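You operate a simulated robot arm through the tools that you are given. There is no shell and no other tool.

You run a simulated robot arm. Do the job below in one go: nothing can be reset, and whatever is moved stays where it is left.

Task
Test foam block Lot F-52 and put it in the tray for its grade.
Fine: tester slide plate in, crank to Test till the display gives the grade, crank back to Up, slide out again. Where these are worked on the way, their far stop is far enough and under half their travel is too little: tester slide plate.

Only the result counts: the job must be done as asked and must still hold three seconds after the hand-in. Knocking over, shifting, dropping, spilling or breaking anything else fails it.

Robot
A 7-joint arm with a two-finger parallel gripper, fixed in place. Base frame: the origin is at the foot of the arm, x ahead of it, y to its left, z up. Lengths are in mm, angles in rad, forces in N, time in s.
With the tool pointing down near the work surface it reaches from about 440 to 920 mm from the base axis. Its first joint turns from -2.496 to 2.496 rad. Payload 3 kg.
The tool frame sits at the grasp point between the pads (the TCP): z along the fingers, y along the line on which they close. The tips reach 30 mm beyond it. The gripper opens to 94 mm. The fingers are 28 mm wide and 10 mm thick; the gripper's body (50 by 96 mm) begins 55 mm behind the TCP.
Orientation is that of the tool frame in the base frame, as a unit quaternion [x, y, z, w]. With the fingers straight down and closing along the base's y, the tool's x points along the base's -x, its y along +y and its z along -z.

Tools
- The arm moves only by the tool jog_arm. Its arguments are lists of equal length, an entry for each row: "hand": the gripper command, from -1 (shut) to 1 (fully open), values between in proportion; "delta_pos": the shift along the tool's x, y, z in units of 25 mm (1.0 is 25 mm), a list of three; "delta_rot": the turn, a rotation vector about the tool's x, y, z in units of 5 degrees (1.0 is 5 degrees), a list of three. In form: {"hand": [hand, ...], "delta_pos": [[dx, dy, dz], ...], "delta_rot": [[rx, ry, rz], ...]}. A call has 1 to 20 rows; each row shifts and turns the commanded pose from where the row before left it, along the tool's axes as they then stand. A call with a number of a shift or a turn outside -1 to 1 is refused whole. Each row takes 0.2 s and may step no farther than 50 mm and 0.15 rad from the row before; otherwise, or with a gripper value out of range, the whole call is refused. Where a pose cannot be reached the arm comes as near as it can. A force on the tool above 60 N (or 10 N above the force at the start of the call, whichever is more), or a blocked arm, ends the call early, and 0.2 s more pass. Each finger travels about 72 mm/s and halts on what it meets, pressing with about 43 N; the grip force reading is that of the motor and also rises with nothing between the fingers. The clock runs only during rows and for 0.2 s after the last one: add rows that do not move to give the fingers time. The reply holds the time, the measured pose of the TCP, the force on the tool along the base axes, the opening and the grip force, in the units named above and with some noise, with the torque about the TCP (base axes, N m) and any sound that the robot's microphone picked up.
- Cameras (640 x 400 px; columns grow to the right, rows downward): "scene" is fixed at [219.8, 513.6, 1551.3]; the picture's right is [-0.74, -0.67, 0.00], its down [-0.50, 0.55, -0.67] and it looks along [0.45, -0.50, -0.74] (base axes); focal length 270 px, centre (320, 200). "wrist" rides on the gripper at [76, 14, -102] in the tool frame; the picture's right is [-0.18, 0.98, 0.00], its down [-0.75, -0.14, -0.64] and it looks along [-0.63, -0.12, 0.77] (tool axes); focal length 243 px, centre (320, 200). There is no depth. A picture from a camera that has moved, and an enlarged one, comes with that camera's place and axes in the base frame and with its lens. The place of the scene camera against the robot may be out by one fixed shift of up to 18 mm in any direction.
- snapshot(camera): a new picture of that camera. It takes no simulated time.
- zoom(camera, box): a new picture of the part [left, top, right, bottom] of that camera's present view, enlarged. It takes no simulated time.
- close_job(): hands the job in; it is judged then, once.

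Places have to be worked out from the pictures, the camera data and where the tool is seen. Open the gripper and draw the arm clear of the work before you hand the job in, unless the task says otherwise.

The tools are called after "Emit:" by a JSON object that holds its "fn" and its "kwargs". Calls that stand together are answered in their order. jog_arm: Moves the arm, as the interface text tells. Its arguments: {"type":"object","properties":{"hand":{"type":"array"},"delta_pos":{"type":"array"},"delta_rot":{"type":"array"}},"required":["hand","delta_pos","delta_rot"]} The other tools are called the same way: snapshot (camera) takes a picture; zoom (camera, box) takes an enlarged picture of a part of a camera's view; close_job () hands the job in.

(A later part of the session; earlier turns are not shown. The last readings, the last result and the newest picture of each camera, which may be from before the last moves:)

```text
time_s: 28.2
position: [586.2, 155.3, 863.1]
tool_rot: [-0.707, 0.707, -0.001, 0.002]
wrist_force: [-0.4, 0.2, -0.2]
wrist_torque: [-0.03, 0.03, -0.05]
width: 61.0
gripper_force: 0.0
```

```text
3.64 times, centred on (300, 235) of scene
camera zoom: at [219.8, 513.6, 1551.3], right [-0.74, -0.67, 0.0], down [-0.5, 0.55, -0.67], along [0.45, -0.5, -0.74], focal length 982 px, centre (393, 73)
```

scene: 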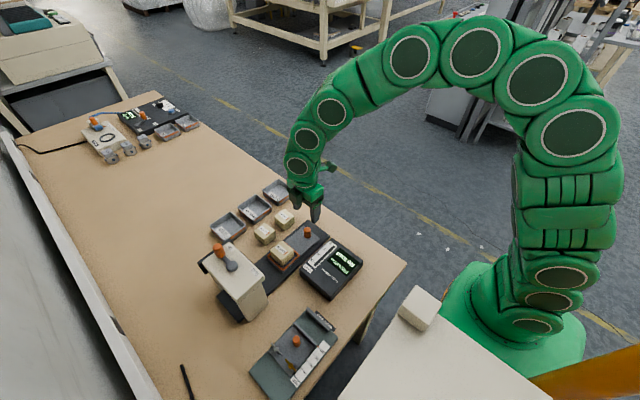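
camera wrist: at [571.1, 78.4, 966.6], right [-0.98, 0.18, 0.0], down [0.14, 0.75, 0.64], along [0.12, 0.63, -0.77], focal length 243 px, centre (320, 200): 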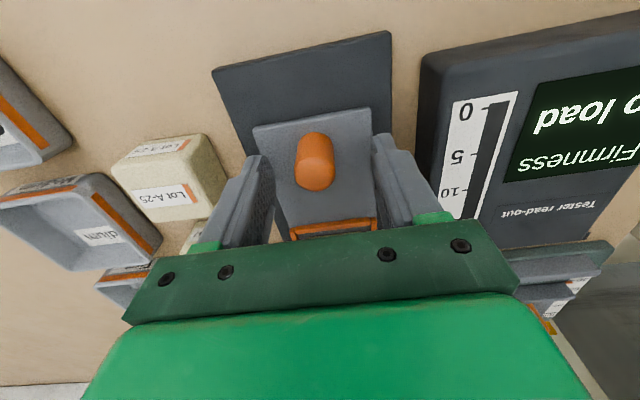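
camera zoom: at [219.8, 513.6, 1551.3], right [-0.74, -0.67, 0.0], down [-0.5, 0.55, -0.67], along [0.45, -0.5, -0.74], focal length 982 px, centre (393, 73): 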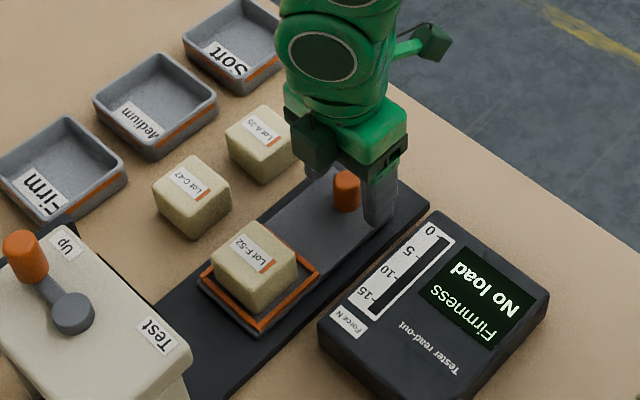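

The knob sits centred between the fingers. I nudge +2 mm in x, go down 6 mm and close on it.

Emit:
{"fn": "jog_arm", "kwargs": {"hand": [0.3, 0.3, 0.3, -1, -1, -1, -1, -1], "delta_pos": [[0, -0.06, 0.12], [0, 0, 0.1], [0, 0, 0], [0, 0, 0], [0, 0, 0], [0, 0, 0], [0, 0, 0], [0, 0, 0]], "delta_rot": [[0, 0, 0], [0, 0, 0], [0, 0, 0], [0, 0, 0], [0, 0, 0], [0, 0, 0], [0, 0, 0], [0, 0, 0]]}}

Emit:
{"fn": "snapshot", "kwargs": {"camera": "wrist"}}

```text
time_s: 30.0
position: [589.7, 154.5, 857.6]
tool_rot: [0.707, -0.707, 0.001, -0.003]
wrist_force: [22.2, 0.2, -3.5]
wrist_torque: [-0.04, -0.67, -0.02]
width: 23.0
gripper_force: 45.3
```

```text
taken
camera wrist: at [573.7, 77.8, 961.3], right [-0.98, 0.18, -0.01], down [0.14, 0.75, 0.64], along [0.12, 0.63, -0.76], focal length 243 px, centre (320, 200)
```

wrist: 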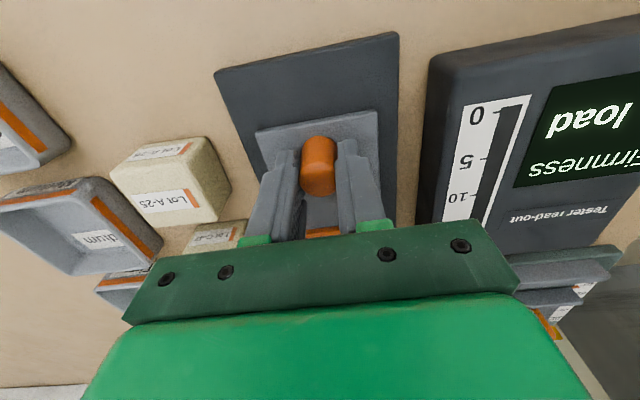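

The knob is gripped at 23 mm with a 22 N side load from slight misalignment. I ease 1.5 mm in x and begin sliding the plate in (+y) gently.

Emit:
{"fn": "jog_arm", "kwargs": {"hand": [-1, -1, -1, -1, -1], "delta_pos": [[0, -0.07, 0], [0, 0, 0], [-0.2, 0, 0], [-0.3, 0, 0], [-0.3, 0, 0]], "delta_rot": [[0, 0, 0], [0, 0, 0], [0, 0, 0], [0, 0, 0], [0, 0, 0]]}}

Emit:
{"fn": "zoom", "kwargs": {"camera": "scene", "box": [240, 180, 360, 290]}}

```text
time_s: 31.2
position: [590.3, 176.0, 857.9]
tool_rot: [0.708, -0.707, 0.0, -0.001]
wrist_force: [-39.2, -0.2, 36.1]
wrist_torque: [-0.02, 1.33, 0.0]
width: 23.2
gripper_force: 45.4
```

```text
3.64 times, centred on (300, 235) of scene
camera zoom: at [219.8, 513.6, 1551.3], right [-0.74, -0.67, 0.0], down [-0.5, 0.55, -0.67], along [0.45, -0.5, -0.74], focal length 982 px, centre (393, 73)
```

zoom: 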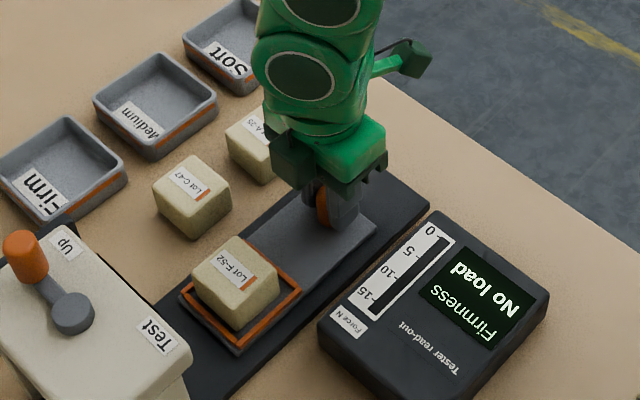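

The plate moved in about 20 mm with the block aboard. The side and vertical loads are up, so I ease them off by shifting back 1 mm in x and up 1 mm, then read again.

Emit:
{"fn": "jog_arm", "kwargs": {"hand": [-1, -1, -1], "delta_pos": [[0, 0.05, -0.05], [0, 0, 0], [0, 0, 0]], "delta_rot": [[0, 0, 0], [0, 0, 0], [0, 0, 0]]}}

```text
time_s: 32.0
position: [589.3, 174.7, 858.4]
tool_rot: [-0.707, 0.707, 0.0, 0.001]
wrist_force: [-24.4, -0.1, -14.7]
wrist_torque: [0.03, 0.75, 0.0]
width: 22.9
gripper_force: 44.9
```

I relieve the remaining side load and carry on inward 50 mm, watching the lateral force to learn the track's direction.

Emit:
{"fn": "jog_arm", "kwargs": {"hand": [-1, -1, -1, -1, -1, -1, -1], "delta_pos": [[0, 0.08, 0.012], [-0.4, 0, 0], [-0.4, 0, 0], [-0.4, 0, 0], [-0.4, 0, 0], [-0.4, 0, 0], [0, 0, 0]], "delta_rot": [[0, 0, 0], [0, 0, 0], [0, 0, 0], [0, 0, 0], [0, 0, 0], [0, 0, 0], [0, 0, 0]]}}

Emit:
{"fn": "zoom", "kwargs": {"camera": "scene", "box": [210, 190, 330, 300]}}

```text
time_s: 33.6
position: [589.1, 225.7, 858.7]
tool_rot: [-0.707, 0.707, -0.002, 0.003]
wrist_force: [20.7, 0.6, -20.7]
wrist_torque: [0.11, -0.57, 0.01]
width: 23.1
gripper_force: 45.0
```

```text
3.64 times, centred on (270, 245) of scene
camera zoom: at [219.8, 513.6, 1551.3], right [-0.74, -0.67, 0.0], down [-0.5, 0.55, -0.67], along [0.45, -0.5, -0.74], focal length 982 px, centre (502, 36)
```

zoom: 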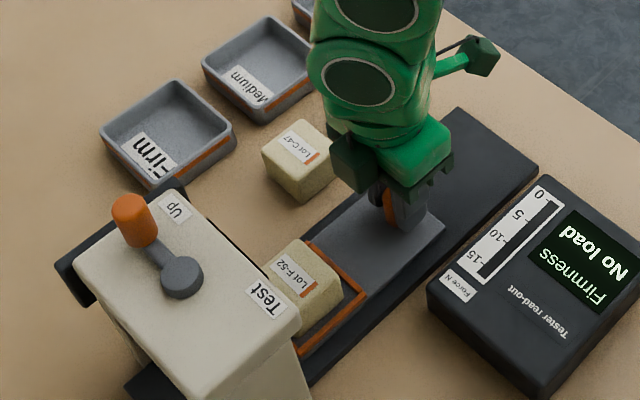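

The plate is in about 71 mm. I correct the side load again and continue the push, relying on the force stop when the plate reaches its far stop.

Emit:
{"fn": "jog_arm", "kwargs": {"hand": [-1, -1, -1, -1, -1, -1], "delta_pos": [[0, -0.06, 0.02], [-0.4, 0, 0], [-0.4, 0, 0], [-0.4, 0, 0], [-0.4, 0, 0], [0, 0, 0]], "delta_rot": [[0, 0, 0], [0, 0, 0], [0, 0, 0], [0, 0, 0], [0, 0, 0], [0, 0, 0]]}}

Emit:
{"fn": "snapshot", "kwargs": {"camera": "wrist"}}

Emit:
{"fn": "zoom", "kwargs": {"camera": "scene", "box": [210, 190, 330, 300]}}

```text
time_s: 35.0
position: [589.9, 264.1, 857.5]
tool_rot: [-0.707, 0.707, -0.002, 0.002]
wrist_force: [17.3, -0.3, 13.6]
wrist_torque: [-0.24, -0.5, 0.0]
width: 23.2
gripper_force: 45.0
```

```text
taken
camera wrist: at [573.7, 187.9, 961.5], right [-0.98, 0.18, -0.01], down [0.14, 0.75, 0.64], along [0.12, 0.63, -0.76], focal length 243 px, centre (320, 200)
```

wrist: 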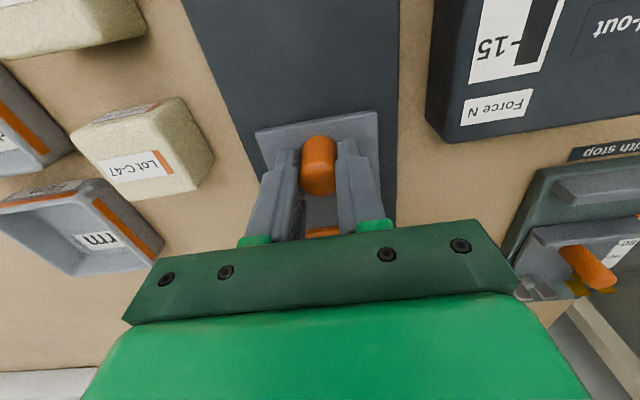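

```text
3.64 times, centred on (270, 245) of scene
camera zoom: at [219.8, 513.6, 1551.3], right [-0.74, -0.67, 0.0], down [-0.5, 0.55, -0.67], along [0.45, -0.5, -0.74], focal length 982 px, centre (502, 36)
```

zoom: 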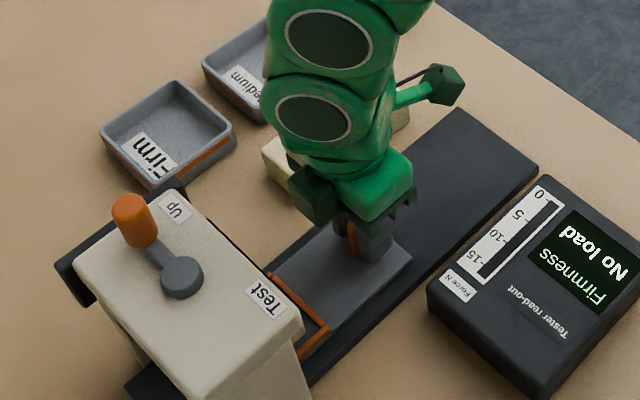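

Travel is about 110 mm with no resistance along y yet. I keep pushing in smaller steps until the far stop is felt.

Emit:
{"fn": "jog_arm", "kwargs": {"hand": [-1, -1, -1, -1, -1, -1], "delta_pos": [[-0.24, -0.05, 0], [-0.24, 0, 0], [-0.24, 0, 0], [-0.24, 0, 0], [-0.24, 0, 0], [0, 0, 0]], "delta_rot": [[0, 0, 0], [0, 0, 0], [0, 0, 0], [0, 0, 0], [0, 0, 0], [0, 0, 0]]}}

Emit:
{"fn": "zoom", "kwargs": {"camera": "scene", "box": [210, 190, 330, 300]}}

```text
time_s: 36.4
position: [589.9, 295.4, 856.9]
tool_rot: [0.708, -0.707, 0.001, -0.001]
wrist_force: [-38.7, -10.6, 33.8]
wrist_torque: [-0.4, 1.3, 0.07]
width: 22.9
gripper_force: 44.4
```

```text
3.64 times, centred on (270, 245) of scene
camera zoom: at [219.8, 513.6, 1551.3], right [-0.74, -0.67, 0.0], down [-0.5, 0.55, -0.67], along [0.45, -0.5, -0.74], focal length 982 px, centre (502, 36)
```

zoom: 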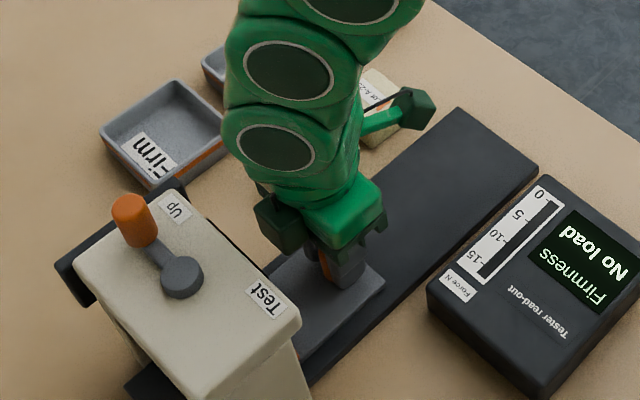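

A small -y resistance of about 10 N has appeared at y≈295. I relieve the side and vertical loads and push a few millimetres more to confirm the stop.

Emit:
{"fn": "jog_arm", "kwargs": {"hand": [-1, -1, -1, -1, -1], "delta_pos": [[0, 0.1, -0.03], [0, 0, 0], [-0.1, 0, 0], [-0.1, 0, 0], [0, 0, 0]], "delta_rot": [[0, 0, 0], [0, 0, 0], [0, 0, 0], [0, 0, 0], [0, 0, 0]]}}

Emit:
{"fn": "zoom", "kwargs": {"camera": "scene", "box": [210, 190, 330, 300]}}

```text
time_s: 37.6
position: [589.1, 298.9, 858.7]
tool_rot: [0.708, -0.707, 0.001, -0.003]
wrist_force: [20.2, -35.1, -2.2]
wrist_torque: [-0.96, -0.04, 0.0]
width: 23.3
gripper_force: 45.0
```

```text
3.64 times, centred on (270, 245) of scene
camera zoom: at [219.8, 513.6, 1551.3], right [-0.74, -0.67, 0.0], down [-0.5, 0.55, -0.67], along [0.45, -0.5, -0.74], focal length 982 px, centre (502, 36)
```

zoom: 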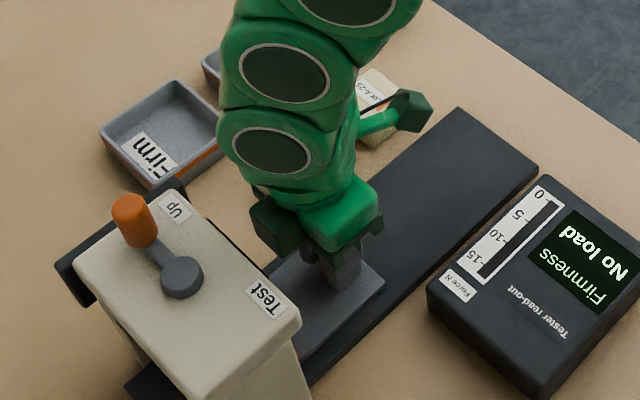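

The plate no longer moves and Fy is 35 N, so it is at its far stop after about 141 mm of travel. I back off slightly, release the knob and rise straight up.

Emit:
{"fn": "jog_arm", "kwargs": {"hand": [-1, 0.0, 0.2, 0.2, 0.2, 0.2, 0.2, 0.2, 0.2, 0.2], "delta_pos": [[0.08, 0, 0], [0, 0, 0], [0, 0, 0], [0, 0, -0.3], [0, 0, -0.8], [0, 0, -1], [0, 0, -1], [0, 0, -1], [0, 0, -1], [0, 0, -1]], "delta_rot": [[0, 0, 0], [0, 0, 0], [0, 0, 0], [0, 0, 0], [0, 0, 0], [0, 0, 0], [0, 0, 0], [0, 0, 0], [0, 0, 0], [0, 0, 0]]}}

Emit:
{"fn": "snapshot", "kwargs": {"camera": "wrist"}}

Emit:
{"fn": "zoom", "kwargs": {"camera": "scene", "box": [200, 190, 370, 320]}}

```text
time_s: 39.8
position: [587.4, 297.0, 1009.8]
tool_rot: [0.707, -0.707, 0.002, -0.002]
wrist_force: [0.9, 0.2, -0.4]
wrist_torque: [0.0, -0.01, 0.02]
width: 56.5
gripper_force: 0.0
```

```text
taken
camera wrist: at [572.2, 219.6, 1112.8], right [-0.98, 0.18, 0.0], down [0.14, 0.75, 0.64], along [0.12, 0.63, -0.77], focal length 243 px, centre (320, 200)
```

wrist: 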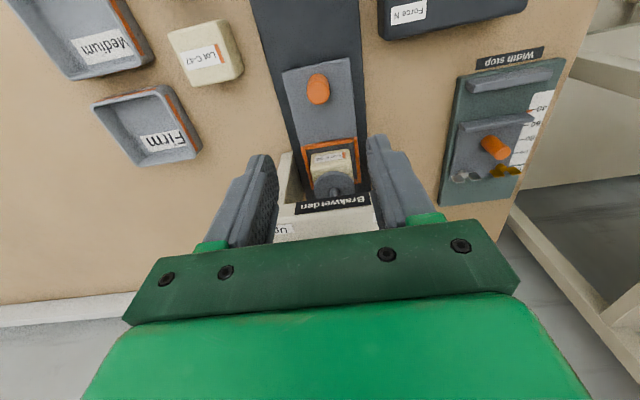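

```text
3.08 times, centred on (285, 255) of scene
camera zoom: at [219.8, 513.6, 1551.3], right [-0.74, -0.67, 0.0], down [-0.5, 0.55, -0.67], along [0.45, -0.5, -0.74], focal length 831 px, centre (428, 31)
```

zoom: 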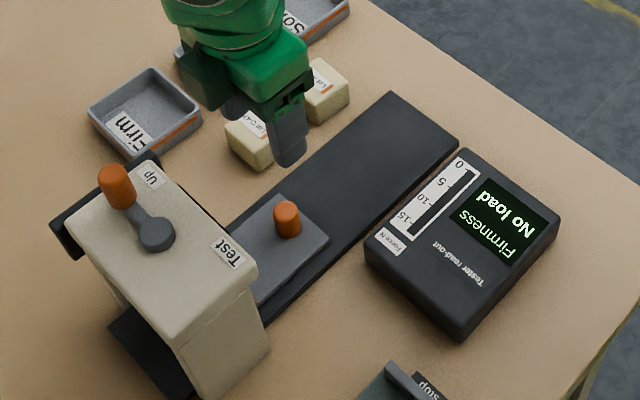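

The plate is in and the block is near the press foot. I zoom in to check alignment and to study the crank.

Emit:
{"fn": "zoom", "kwargs": {"camera": "wrist", "box": [260, 50, 400, 240]}}

Emit:
{"fn": "zoom", "kwargs": {"camera": "scene", "box": [205, 230, 285, 320]}}

```text
2.11 times, centred on (330, 145) of wrist
camera zoom: at [572.2, 219.6, 1112.8], right [-0.98, 0.18, 0.0], down [0.14, 0.75, 0.64], along [0.12, 0.63, -0.77], focal length 511 px, centre (299, 316)
```

zoom: 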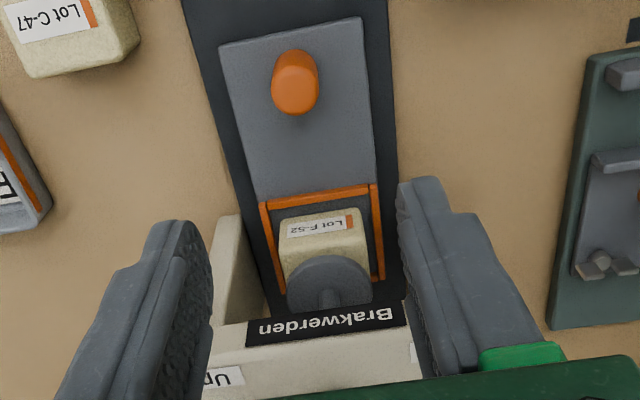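

```text
4.44 times, centred on (245, 275) of scene
camera zoom: at [219.8, 513.6, 1551.3], right [-0.74, -0.67, 0.0], down [-0.5, 0.55, -0.67], along [0.45, -0.5, -0.74], focal length 1200 px, centre (653, -133)
```

zoom: 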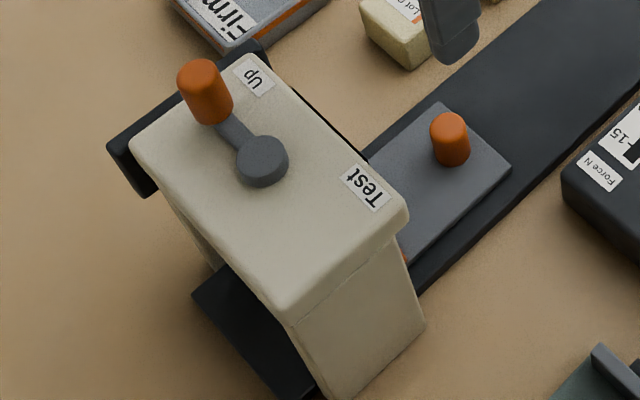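

The block sits under the raised press foot. For the crank I rise higher, turn the gripper back square (closing along y) and move above the orange crank peg near (626, 408).

Emit:
{"fn": "jog_arm", "kwargs": {"hand": [0.2, 0.2, 0.2, 0.2, 0.2, 0.2, 0.2, 0.2, 0.2, 0.2, 0.2, 0.2, 0.2, 0.2, 0.2, 0.2, 0.2, 0.2, 0.2, 0.2], "delta_pos": [[0, 0, -1], [0, 0, -1], [0, 0, -1], [0, 0, 0], [0, 0, 0], [0, 0, 0], [0, 0, 0], [0, 0, 0], [0, 0, 0], [0, 0, 0], [0, 0, 0], [0, 0, 0], [0, 0, 0], [0, 0, 0], [0, 0, 0], [0, 0, 0], [0, 0, 0], [0, 0, 0], [0, 0, 0], [0, 0, 0]], "delta_rot": [[0, 0, 0], [0, 0, 0], [0, 0, 1], [0, 0, 1], [0, 0, 1], [0, 0, 1], [0, 0, 1], [0, 0, 1], [0, 0, 1], [0, 0, 1], [0, 0, 1], [0, 0, 1], [0, 0, 1], [0, 0, 1], [0, 0, 1], [0, 0, 1], [0, 0, 1], [0, 0, 1], [0, 0, 1], [0, 0, 1]]}}

Emit:
{"fn": "snapshot", "kwargs": {"camera": "wrist"}}

Emit:
{"fn": "zoom", "kwargs": {"camera": "wrist", "box": [400, 100, 640, 300]}}

```text
time_s: 44.0
position: [588.1, 297.8, 1085.5]
tool_rot: [0.002, 1.0, 0.001, 0.001]
wrist_force: [0.2, -0.7, -0.3]
wrist_torque: [0.0, 0.03, -0.02]
width: 56.5
gripper_force: 0.1
```

```text
taken
camera wrist: at [510.2, 311.3, 1188.8], right [0.19, 0.98, 0.0], down [0.75, -0.14, 0.65], along [0.63, -0.12, -0.76], focal length 243 px, centre (320, 200)
```

wrist: 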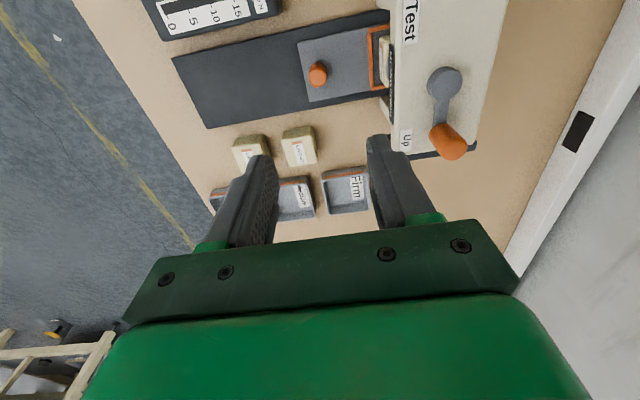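

```text
2.00 times, centred on (520, 200) of wrist
camera zoom: at [510.2, 311.3, 1188.8], right [0.19, 0.98, 0.0], down [0.75, -0.14, 0.65], along [0.63, -0.12, -0.76], focal length 485 px, centre (-80, 200)
```

zoom: 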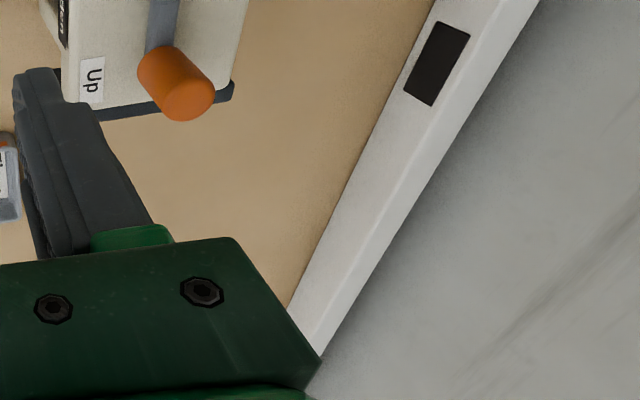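

Peg top is at about (629, 407, 1001) and the pivot at (585, 408), so the lever radius is about 44 mm. I move above the peg for a close look.

Emit:
{"fn": "jog_arm", "kwargs": {"hand": [0.2, 0.2, 0.2, 0.2, 0.2, 0.2], "delta_pos": [[-0.334, 0.876, 0], [-0.334, 0.876, 0], [-0.334, 0.876, 0], [-0.334, 0.876, 0], [-0.334, 0.876, 0], [0, 0, 0]], "delta_rot": [[0, 0, 0], [0, 0, 0], [0, 0, 0], [0, 0, 0], [0, 0, 0], [0, 0, 0]]}}

Emit:
{"fn": "snapshot", "kwargs": {"camera": "wrist"}}

Emit:
{"fn": "zoom", "kwargs": {"camera": "wrist", "box": [240, 0, 440, 240]}}

```text
time_s: 45.4
position: [630.8, 405.9, 1087.9]
tool_rot: [-0.001, 1.0, -0.001, 0.003]
wrist_force: [-0.4, -0.5, 0.4]
wrist_torque: [-0.02, 0.04, -0.02]
width: 56.5
gripper_force: 0.1
```

```text
taken
camera wrist: at [552.7, 419.7, 1190.8], right [0.18, 0.98, 0.0], down [0.75, -0.14, 0.65], along [0.63, -0.12, -0.76], focal length 243 px, centre (320, 200)
```

wrist: 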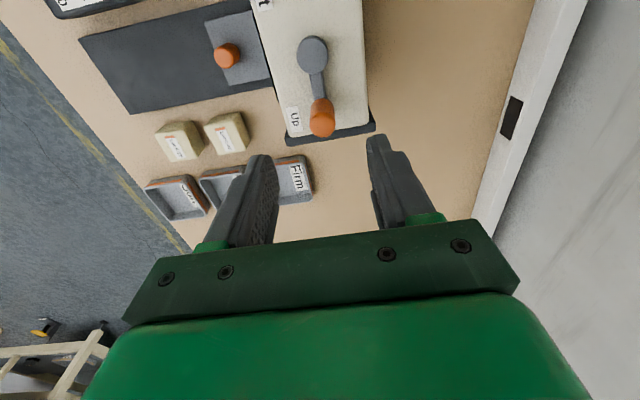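

```text
1.67 times, centred on (340, 120) of wrist
camera zoom: at [552.7, 419.7, 1190.8], right [0.18, 0.98, 0.0], down [0.75, -0.14, 0.65], along [0.63, -0.12, -0.76], focal length 404 px, centre (287, 333)
```

zoom: 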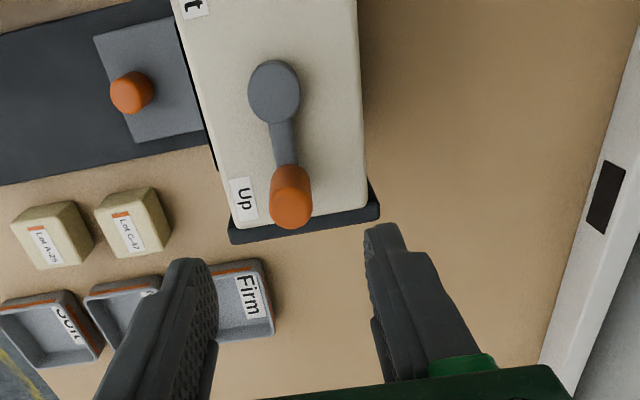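

The TCP is lined up with the peg. I lower around it to z≈1005 (tips near 975), staying above the lever arm.

Emit:
{"fn": "jog_arm", "kwargs": {"hand": [0.2, 0.2, 0.2, 0.2, 0.2, 0.2], "delta_pos": [[0, 0, 0.9], [0, 0, 0.9], [0, 0, 0.8], [0, 0, 0.4], [0, 0, 0.3], [0, 0, 0]], "delta_rot": [[0, 0, 0], [0, 0, 0], [0, 0, 0], [0, 0, 0], [0, 0, 0], [0, 0, 0]]}}

Emit:
{"fn": "snapshot", "kwargs": {"camera": "wrist"}}

Emit:
{"fn": "zoom", "kwargs": {"camera": "scene", "box": [180, 200, 280, 320]}}

```text
time_s: 46.8
position: [630.4, 406.7, 1003.9]
tool_rot: [0.0, 1.0, 0.001, 0.002]
wrist_force: [0.1, 0.0, 0.2]
wrist_torque: [0.04, 0.01, -0.04]
width: 56.4
gripper_force: 0.1
```

```text
taken
camera wrist: at [552.1, 419.3, 1106.2], right [0.18, 0.98, 0.0], down [0.75, -0.14, 0.64], along [0.63, -0.12, -0.76], focal length 243 px, centre (320, 200)
```

wrist: 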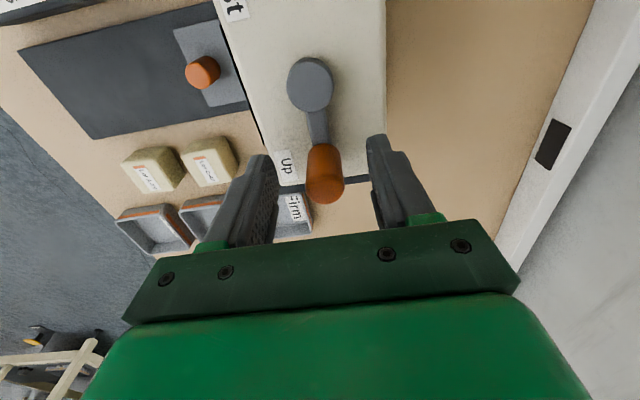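

```text
3.33 times, centred on (230, 260) of scene
camera zoom: at [219.8, 513.6, 1551.3], right [-0.74, -0.67, 0.0], down [-0.5, 0.55, -0.67], along [0.45, -0.5, -0.74], focal length 900 px, centre (620, 0)
```

zoom: 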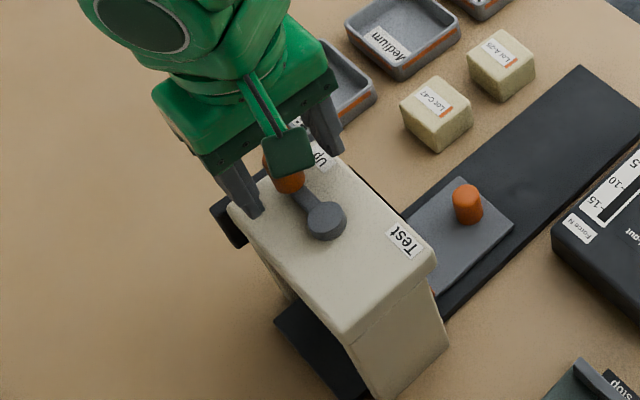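

The peg stands between the fingers, about 3 mm further out in x. I adjust, go down 3 mm and grip it.

Emit:
{"fn": "jog_arm", "kwargs": {"hand": [0.2, 0.2, -1, -1, -1, -1], "delta_pos": [[-0.12, 0.02, 0.06], [0, 0, 0.06], [0, 0, 0], [0, 0, 0], [0, 0, 0], [0, 0, 0]], "delta_rot": [[0, 0, 0], [0, 0, 0], [0, 0, 0], [0, 0, 0], [0, 0, 0], [0, 0, 0]]}}

Emit:
{"fn": "zoom", "kwargs": {"camera": "wrist", "box": [220, 20, 420, 240]}}

```text
time_s: 48.2
position: [632.6, 407.1, 1000.0]
tool_rot: [0.0, 1.0, 0.001, 0.002]
wrist_force: [-0.1, 0.6, -1.9]
wrist_torque: [-0.06, 0.04, 0.01]
width: 20.6
gripper_force: 45.1
```

```text
1.82 times, centred on (320, 130) of wrist
camera zoom: at [554.9, 420.6, 1103.2], right [0.18, 0.98, 0.0], down [0.75, -0.14, 0.64], along [0.63, -0.12, -0.76], focal length 441 px, centre (320, 327)
```

zoom: 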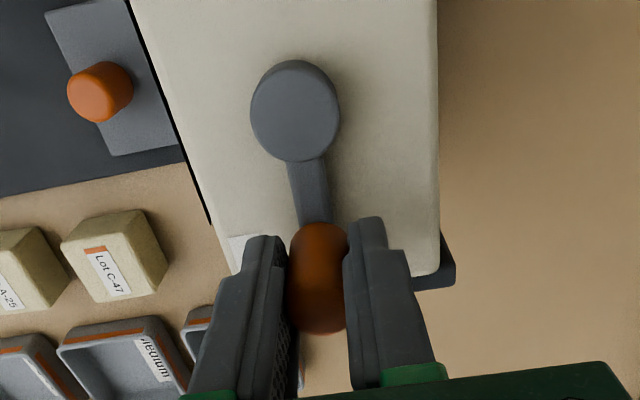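

The peg is gripped (20.6 mm) with almost no side load. I probe which way the crank turns, starting with a few millimetres towards -y, the label side.

Emit:
{"fn": "jog_arm", "kwargs": {"hand": [-1, -1, -1], "delta_pos": [[0, -0.08, 0], [0, -0.08, 0], [0, 0, 0]], "delta_rot": [[0, 0, 0], [0, 0, 0], [0, 0, 0]]}}

```text
time_s: 49.0
position: [632.4, 403.8, 1000.1]
tool_rot: [0.0, 1.0, 0.001, 0.002]
wrist_force: [20.9, -1.8, -16.6]
wrist_torque: [-0.11, -0.73, 0.04]
width: 20.8
gripper_force: 45.0
```

The lever moves freely towards -y (Fy≈-2 N). I now follow the arc with the tool turning along with the lever, 5° per row, starting with a short stretch.

Emit:
{"fn": "jog_arm", "kwargs": {"hand": [-1, -1, -1, -1, -1], "delta_pos": [[-0.04, 0, 0], [0.0072, -0.1638, 0], [0.0072, -0.1638, 0], [0.0072, -0.1638, 0], [0, 0, 0]], "delta_rot": [[0, 0, 1], [0, 0, 1], [0, 0, 1], [0, 0, 1], [0, 0, 0]]}}

Emit:
{"fn": "zoom", "kwargs": {"camera": "wrist", "box": [220, 20, 420, 240]}}

Emit:
{"fn": "zoom", "kwargs": {"camera": "scene", "box": [200, 200, 370, 320]}}

```text
time_s: 50.2
position: [630.7, 391.9, 1000.5]
tool_rot: [0.173, 0.985, 0.001, 0.001]
wrist_force: [-26.5, 10.5, -18.9]
wrist_torque: [0.11, 0.72, 0.01]
width: 21.2
gripper_force: 45.4
```

```text
1.82 times, centred on (320, 130) of wrist
camera zoom: at [562.8, 431.1, 1104.5], right [0.51, 0.86, 0.0], down [0.66, -0.39, 0.64], along [0.55, -0.33, -0.77], focal length 441 px, centre (320, 327)
```

zoom: 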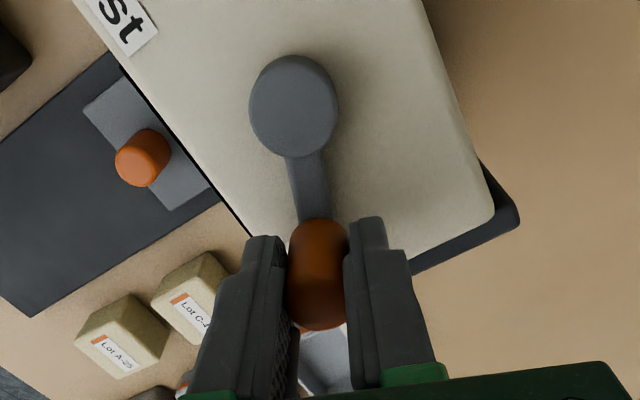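

```text
3.33 times, centred on (285, 260) of scene
camera zoom: at [219.8, 513.6, 1551.3], right [-0.74, -0.67, 0.0], down [-0.5, 0.55, -0.67], along [0.45, -0.5, -0.74], focal length 900 px, centre (437, 0)
```

zoom: 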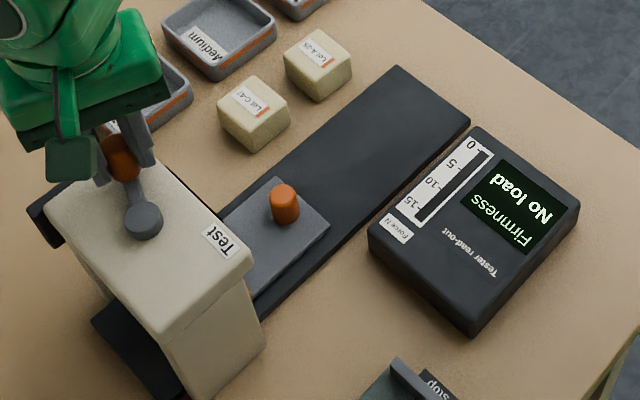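

The crank follows nicely, now about 20° round. I ease 1.5 mm inward and continue along the arc while watching the forces and the display.

Emit:
{"fn": "jog_arm", "kwargs": {"hand": [-1, -1, -1, -1, -1, -1, -1, -1, -1], "delta_pos": [[0.06, 0, 0.016], [0.0071, -0.162, 0], [0.0071, -0.162, 0], [0.0071, -0.162, 0], [0.0071, -0.162, 0], [0.0071, -0.162, 0], [0.0071, -0.162, 0], [0.0071, -0.162, 0], [0, 0, 0]], "delta_rot": [[0, 0, 0], [0, 0, 1], [0, 0, 1], [0, 0, 1], [0, 0, 1], [0, 0, 1], [0, 0, 1], [0, 0, 1], [0, 0, 0]]}}

Emit:
{"fn": "zoom", "kwargs": {"camera": "wrist", "box": [220, 20, 420, 240]}}

Emit:
{"fn": "zoom", "kwargs": {"camera": "scene", "box": [200, 200, 370, 320]}}

```text
time_s: 52.2
position: [614.3, 371.6, 1000.8]
tool_rot: [0.463, 0.887, 0.003, 0.001]
wrist_force: [-3.2, 4.3, 35.6]
wrist_torque: [-0.4, 0.84, 0.01]
width: 21.1
gripper_force: 44.4
```

```text
1.82 times, centred on (320, 130) of wrist
camera zoom: at [579.5, 440.0, 1104.5], right [0.91, 0.41, 0.01], down [0.31, -0.7, 0.64], along [0.27, -0.58, -0.77], focal length 441 px, centre (320, 327)
```

zoom: 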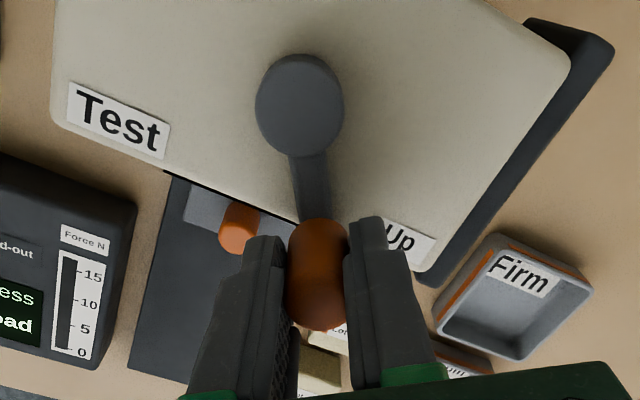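

```text
3.33 times, centred on (285, 260) of scene
camera zoom: at [219.8, 513.6, 1551.3], right [-0.74, -0.67, 0.0], down [-0.5, 0.55, -0.67], along [0.45, -0.5, -0.74], focal length 900 px, centre (437, 0)
```

zoom: 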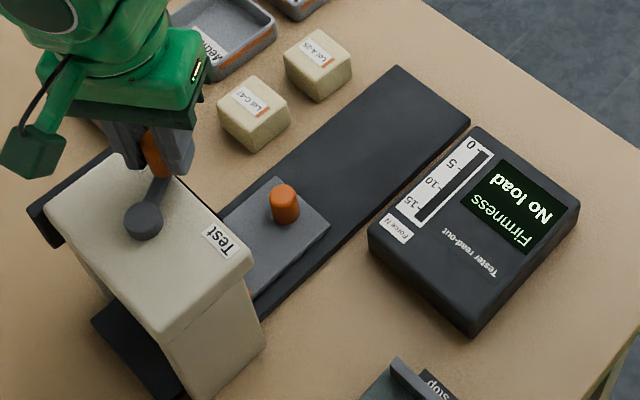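

The lever is about 55° round and the display still reads "No load". I trim z up slightly and continue.

Emit:
{"fn": "jog_arm", "kwargs": {"hand": [-1, -1, -1, -1, -1, -1, -1, -1, -1], "delta_pos": [[0, 0, -0.03], [0.0071, -0.162, 0], [0.0071, -0.162, 0], [0.0071, -0.162, 0], [0.0071, -0.162, 0], [0.0071, -0.162, 0], [0.0071, -0.162, 0], [0.0071, -0.162, 0], [0, 0, 0]], "delta_rot": [[0, 0, 0], [0, 0, 1], [0, 0, 1], [0, 0, 1], [0, 0, 1], [0, 0, 1], [0, 0, 1], [0, 0, 1], [0, 0, 0]]}}

Emit:
{"fn": "zoom", "kwargs": {"camera": "scene", "box": [200, 200, 370, 320]}}

Emit:
{"fn": "zoom", "kwargs": {"camera": "wrist", "box": [220, 20, 420, 240]}}

```text
time_s: 54.2
position: [585.3, 364.3, 1002.2]
tool_rot: [0.707, 0.707, 0.002, 0.002]
wrist_force: [2.4, 30.2, -16.5]
wrist_torque: [0.69, 0.26, 0.01]
width: 20.8
gripper_force: 44.6
```

```text
3.33 times, centred on (285, 260) of scene
camera zoom: at [219.8, 513.6, 1551.3], right [-0.74, -0.67, 0.0], down [-0.5, 0.55, -0.67], along [0.45, -0.5, -0.74], focal length 900 px, centre (437, 0)
```

zoom: 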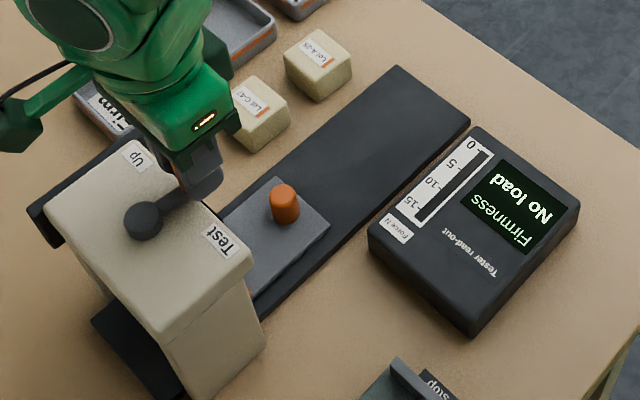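

```text
1.82 times, centred on (320, 130) of wrist
camera zoom: at [598.9, 438.5, 1105.2], right [0.98, -0.18, 0.0], down [-0.14, -0.76, 0.64], along [-0.12, -0.63, -0.77], focal length 441 px, centre (320, 327)
```

zoom: 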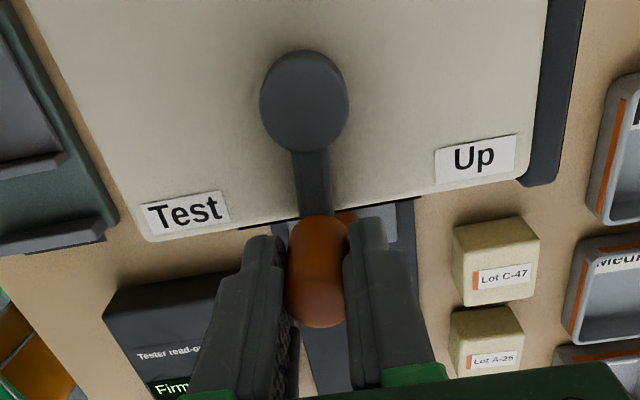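

At about 90°, still no load. I ease inward 1.5 mm and keep turning towards Test, checking the display often.

Emit:
{"fn": "jog_arm", "kwargs": {"hand": [-1, -1, -1, -1, -1, -1, -1, -1], "delta_pos": [[0.07, 0, 0.01], [0.0071, -0.162, 0], [0.0071, -0.162, 0], [0.0071, -0.162, 0], [0.0071, -0.162, 0], [0.0071, -0.162, 0], [0.0071, -0.162, 0], [0, 0, 0]], "delta_rot": [[0, 0, 0], [0, 0, 1], [0, 0, 1], [0, 0, 1], [0, 0, 1], [0, 0, 1], [0, 0, 1], [0, 0, 0]]}}

Emit:
{"fn": "zoom", "kwargs": {"camera": "scene", "box": [200, 200, 370, 320]}}

Emit:
{"fn": "zoom", "kwargs": {"camera": "wrist", "box": [220, 20, 420, 240]}}

```text
time_s: 56.0
position: [564.1, 370.6, 1001.3]
tool_rot: [0.866, 0.5, 0.003, 0.0]
wrist_force: [5.6, 8.1, 13.5]
wrist_torque: [0.5, -0.15, -0.01]
width: 20.8
gripper_force: 44.7
```

```text
3.33 times, centred on (285, 260) of scene
camera zoom: at [219.8, 513.6, 1551.3], right [-0.74, -0.67, 0.0], down [-0.5, 0.55, -0.67], along [0.45, -0.5, -0.74], focal length 900 px, centre (437, 0)
```

zoom: 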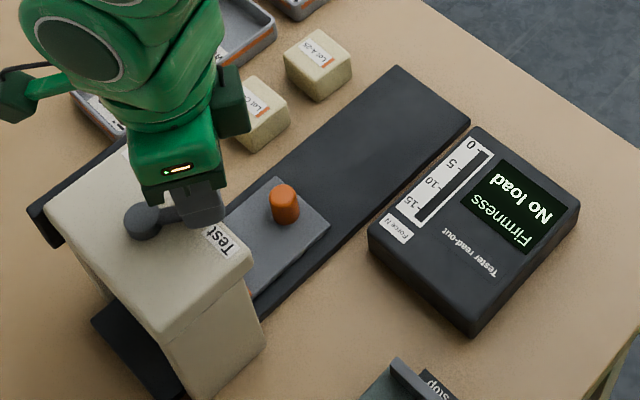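

```text
1.82 times, centred on (320, 130) of wrist
camera zoom: at [613.0, 428.8, 1105.4], right [0.76, -0.65, 0.0], down [-0.5, -0.58, 0.64], along [-0.41, -0.48, -0.77], focal length 441 px, centre (320, 327)
```

zoom: 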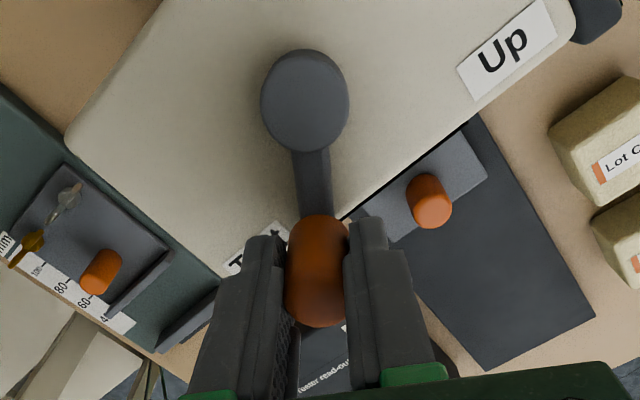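

At 120° the forces are low and the display still shows no load. I continue another 25°.

Emit:
{"fn": "jog_arm", "kwargs": {"hand": [-1, -1, -1, -1, -1, -1], "delta_pos": [[0.0071, -0.162, 0], [0.0071, -0.162, 0], [0.0071, -0.162, 0], [0.0071, -0.162, 0], [0.0071, -0.162, 0], [0, 0, 0]], "delta_rot": [[0, 0, 1], [0, 0, 1], [0, 0, 1], [0, 0, 1], [0, 0, 1], [0, 0, 0]]}}

Emit:
{"fn": "zoom", "kwargs": {"camera": "scene", "box": [200, 200, 370, 320]}}

Emit:
{"fn": "zoom", "kwargs": {"camera": "wrist", "box": [220, 20, 420, 240]}}

```text
time_s: 57.4
position: [550.0, 384.7, 1001.1]
tool_rot: [0.954, 0.3, 0.002, 0.0]
wrist_force: [25.4, 15.3, 18.1]
wrist_torque: [0.34, -0.48, 0.01]
width: 20.9
gripper_force: 45.1
```

```text
3.33 times, centred on (285, 260) of scene
camera zoom: at [219.8, 513.6, 1551.3], right [-0.74, -0.67, 0.0], down [-0.5, 0.55, -0.67], along [0.45, -0.5, -0.74], focal length 900 px, centre (437, 0)
```

zoom: 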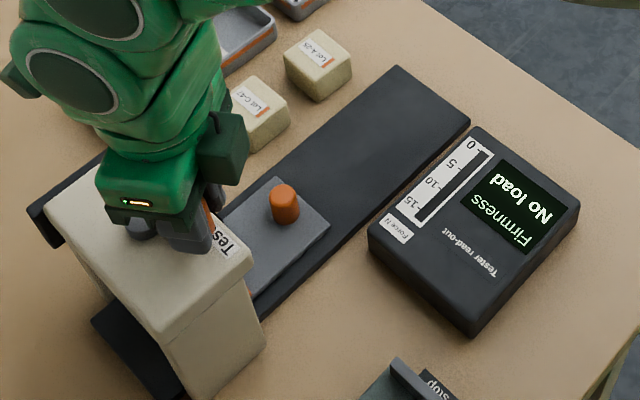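

```text
1.82 times, centred on (320, 130) of wrist
camera zoom: at [618.6, 415.5, 1105.2], right [0.41, -0.91, 0.0], down [-0.7, -0.32, 0.64], along [-0.58, -0.26, -0.77], focal length 441 px, centre (320, 327)
```

zoom: 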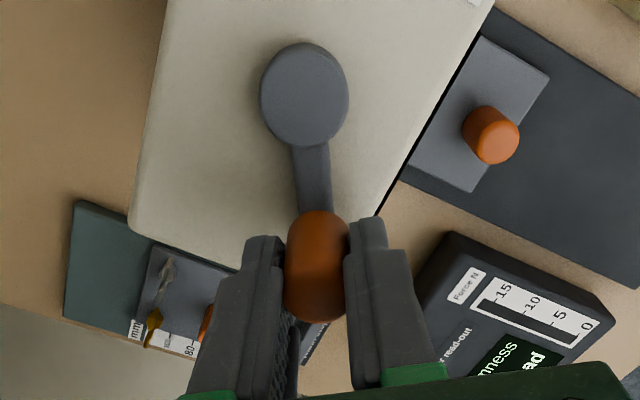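

At 145° there is still no tangential resistance. I ease inward 1.5 mm and go on towards 170°.

Emit:
{"fn": "jog_arm", "kwargs": {"hand": [-1, -1, -1, -1, -1, -1], "delta_pos": [[0.06, 0, -0.01], [0.0071, -0.162, 0], [0.0071, -0.162, 0], [0.0071, -0.162, 0], [0.0071, -0.162, 0], [0, 0, 0]], "delta_rot": [[0, 0, 0], [0, 0, 1], [0, 0, 1], [0, 0, 1], [0, 0, 1], [0, 0, 0]]}}

Emit:
{"fn": "zoom", "kwargs": {"camera": "scene", "box": [200, 200, 370, 320]}}

Emit:
{"fn": "zoom", "kwargs": {"camera": "wrist", "box": [220, 20, 420, 240]}}

```text
time_s: 58.4
position: [533.5, 381.2, 984.8]
tool_rot: [0.977, 0.213, 0.018, -0.013]
wrist_force: [-8.8, -0.8, 15.8]
wrist_torque: [-0.18, 0.43, -0.03]
width: 0.0
gripper_force: 33.3
out of reach, approached as far as the arm can: row 2, 3, 4, 5
stopped in row 5: the force on the tool passed its limit at 83 N (the readings are from after the stop); the commanded pose is now the measured one
```

```text
3.33 times, centred on (285, 260) of scene
camera zoom: at [219.8, 513.6, 1551.3], right [-0.74, -0.67, 0.0], down [-0.5, 0.55, -0.67], along [0.45, -0.5, -0.74], focal length 900 px, centre (437, 0)
```

zoom: 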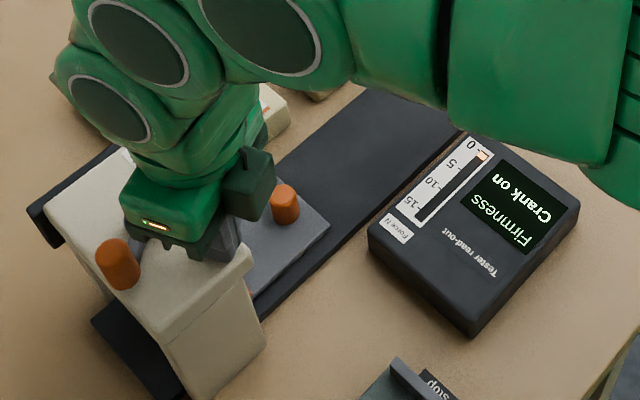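

```text
1.82 times, centred on (320, 130) of wrist
camera zoom: at [604.8, 396.4, 1091.4], right [0.24, -0.97, -0.02], down [-0.76, -0.21, 0.61], along [-0.6, -0.13, -0.79], focal length 441 px, centre (320, 327)
```

zoom: 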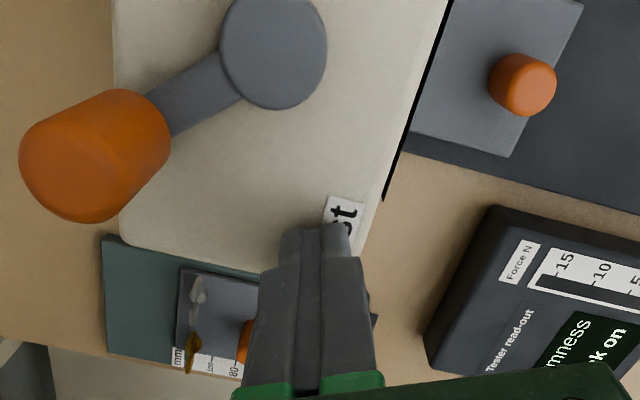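

The wrist ran out of turn near 150° and the peg slipped out, moving on by itself. The display now says "Crank on" with a small force showing. I raise the gripper clear and open it.

Emit:
{"fn": "jog_arm", "kwargs": {"hand": [-1, -1, -1, -1, -1], "delta_pos": [[0, 0, -0.4], [0, 0, -0.8], [0, 0, -1], [0, 0, -1], [0, 0, -1]], "delta_rot": [[0, 0, 0], [0, 0, 0], [0, 0, 0], [0, 0, 0], [0, 0, 0]]}}

Emit:
{"fn": "snapshot", "kwargs": {"camera": "wrist"}}

Emit:
{"fn": "snapshot", "kwargs": {"camera": "scene"}}

Emit:
{"fn": "zoom", "kwargs": {"camera": "scene", "box": [200, 200, 370, 320]}}

```text
time_s: 59.6
position: [511.0, 378.4, 1069.1]
tool_rot: [0.976, 0.217, 0.016, -0.011]
wrist_force: [0.4, -0.3, 0.1]
wrist_torque: [0.03, 0.03, 0.05]
width: 0.0
gripper_force: 32.9
out of reach, approached as far as the arm can: row 2, 3, 4, 5
```

```text
taken
camera wrist: at [581.8, 394.2, 1175.6], right [0.25, -0.97, -0.02], down [-0.76, -0.21, 0.62], along [-0.6, -0.14, -0.79], focal length 243 px, centre (320, 200)
```

wrist: 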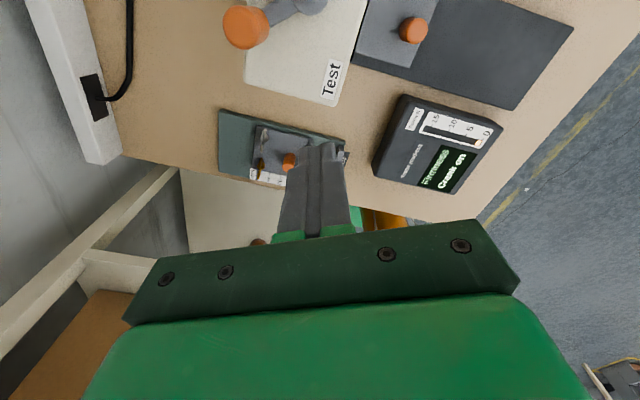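

```text
taken
```

scene: 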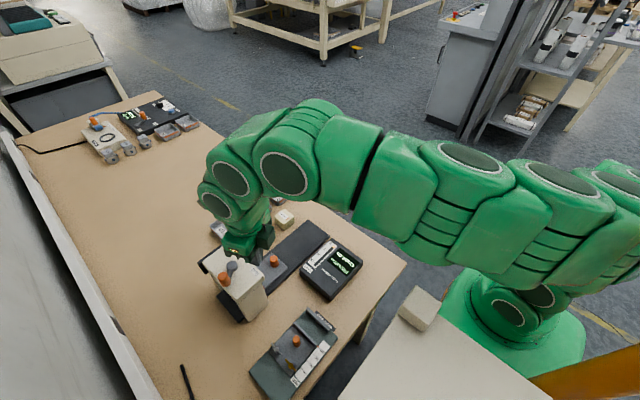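

```text
3.33 times, centred on (285, 260) of scene
camera zoom: at [219.8, 513.6, 1551.3], right [-0.74, -0.67, 0.0], down [-0.5, 0.55, -0.67], along [0.45, -0.5, -0.74], focal length 900 px, centre (437, 0)
```

zoom: 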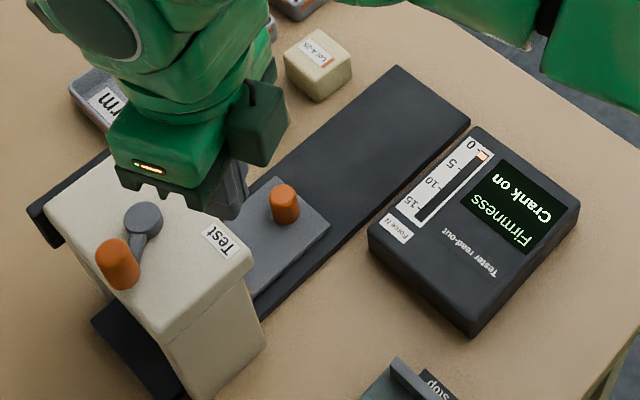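

The crank stayed where it slipped to, about 233° round, and the display asks to crank on, so it must turn further the same way. The arm is in an awkward low-elbow posture, so I first unwind the wrist in the air.

Emit:
{"fn": "jog_arm", "kwargs": {"hand": [-1, -1, -1, -1, -1, -1, -1, -1], "delta_pos": [[0, 0, 0], [0, 0, 0], [0, 0, 0], [0, 0, 0], [0, 0, 0], [0, 0, 0], [0, 0, 0], [0, 0, 0]], "delta_rot": [[0, 0, -1], [0, 0, -1], [0, 0, -1], [0, 0, -1], [0, 0, -1], [0, 0, -1], [0, 0, -1], [0, 0, -1]]}}

Emit:
{"fn": "snapshot", "kwargs": {"camera": "scene"}}

```text
time_s: 61.4
position: [510.0, 377.2, 1067.5]
tool_rot: [0.845, 0.534, 0.02, -0.007]
wrist_force: [-0.3, 0.7, 0.4]
wrist_torque: [0.02, -0.01, 0.03]
width: 0.0
gripper_force: 33.2
```

```text
taken
```

scene: 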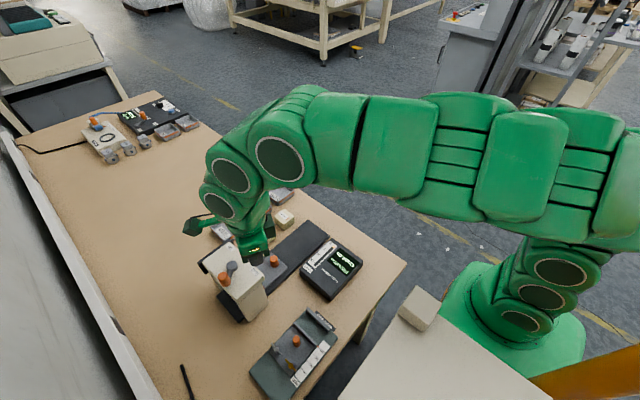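

The posture is recovering as the wrist unwinds. I continue unwinding.

Emit:
{"fn": "jog_arm", "kwargs": {"hand": [-1, -1, -1, -1, -1, -1, -1, -1, -1, -1, -1, -1, -1, -1, -1, -1, -1, -1, -1, -1], "delta_pos": [[0, 0, -0.5], [0, 0, -0.5], [0, 0, 0], [0, 0, 0], [0, 0, 0], [0, 0, 0], [0, 0, 0], [0, 0, 0], [0, 0, 0], [0, 0, 0], [0, 0, 0], [0, 0, 0], [0, 0, 0], [0, 0, 0], [0, 0, 0], [0, 0, 0], [0, 0, 0], [0, 0, 0], [0, 0, 0], [0, 0, 0]], "delta_rot": [[0, 0, -1], [0, 0, -1], [0, 0, -1], [0, 0, -1], [0, 0, -1], [0, 0, -1], [0, 0, -1], [0, 0, -1], [0, 0, -1], [0, 0, -1], [0, 0, -1], [0, 0, -1], [0, 0, -1], [0, 0, -1], [0, 0, -1], [0, 0, -1], [0, 0, -1], [0, 0, -1], [0, 0, -1], [0, 0, -1]]}}

Emit:
{"fn": "snapshot", "kwargs": {"camera": "scene"}}

Emit:
{"fn": "snapshot", "kwargs": {"camera": "wrist"}}

```text
time_s: 65.6
position: [509.8, 375.9, 1093.9]
tool_rot: [0.134, 0.991, 0.018, 0.011]
wrist_force: [0.0, 0.2, -1.0]
wrist_torque: [0.0, -0.01, 0.04]
width: 0.1
gripper_force: 33.1
```

```text
taken
```

scene: 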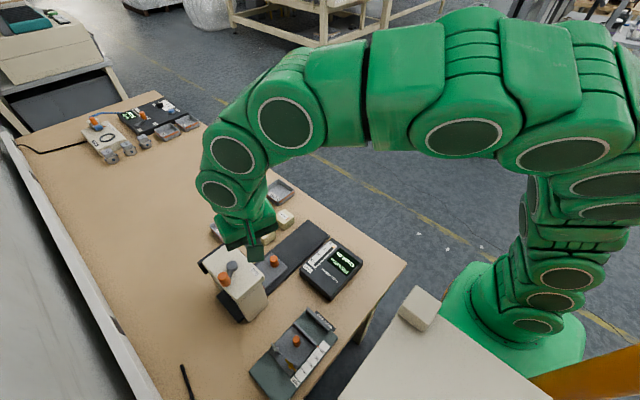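

```text
taken
camera wrist: at [436.2, 406.5, 1195.9], right [0.44, 0.9, 0.04], down [0.67, -0.36, 0.65], along [0.6, -0.26, -0.76], focal length 243 px, centre (320, 200)
```

wrist: 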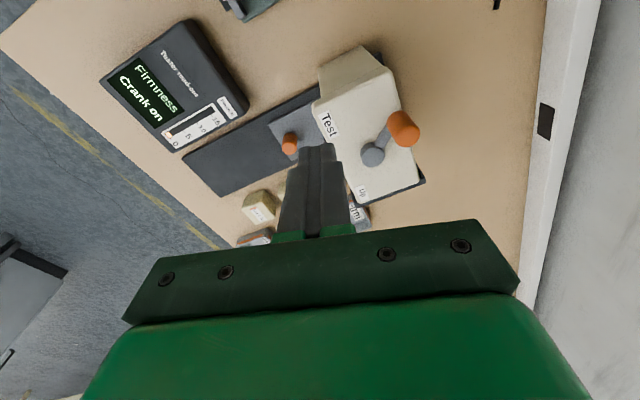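

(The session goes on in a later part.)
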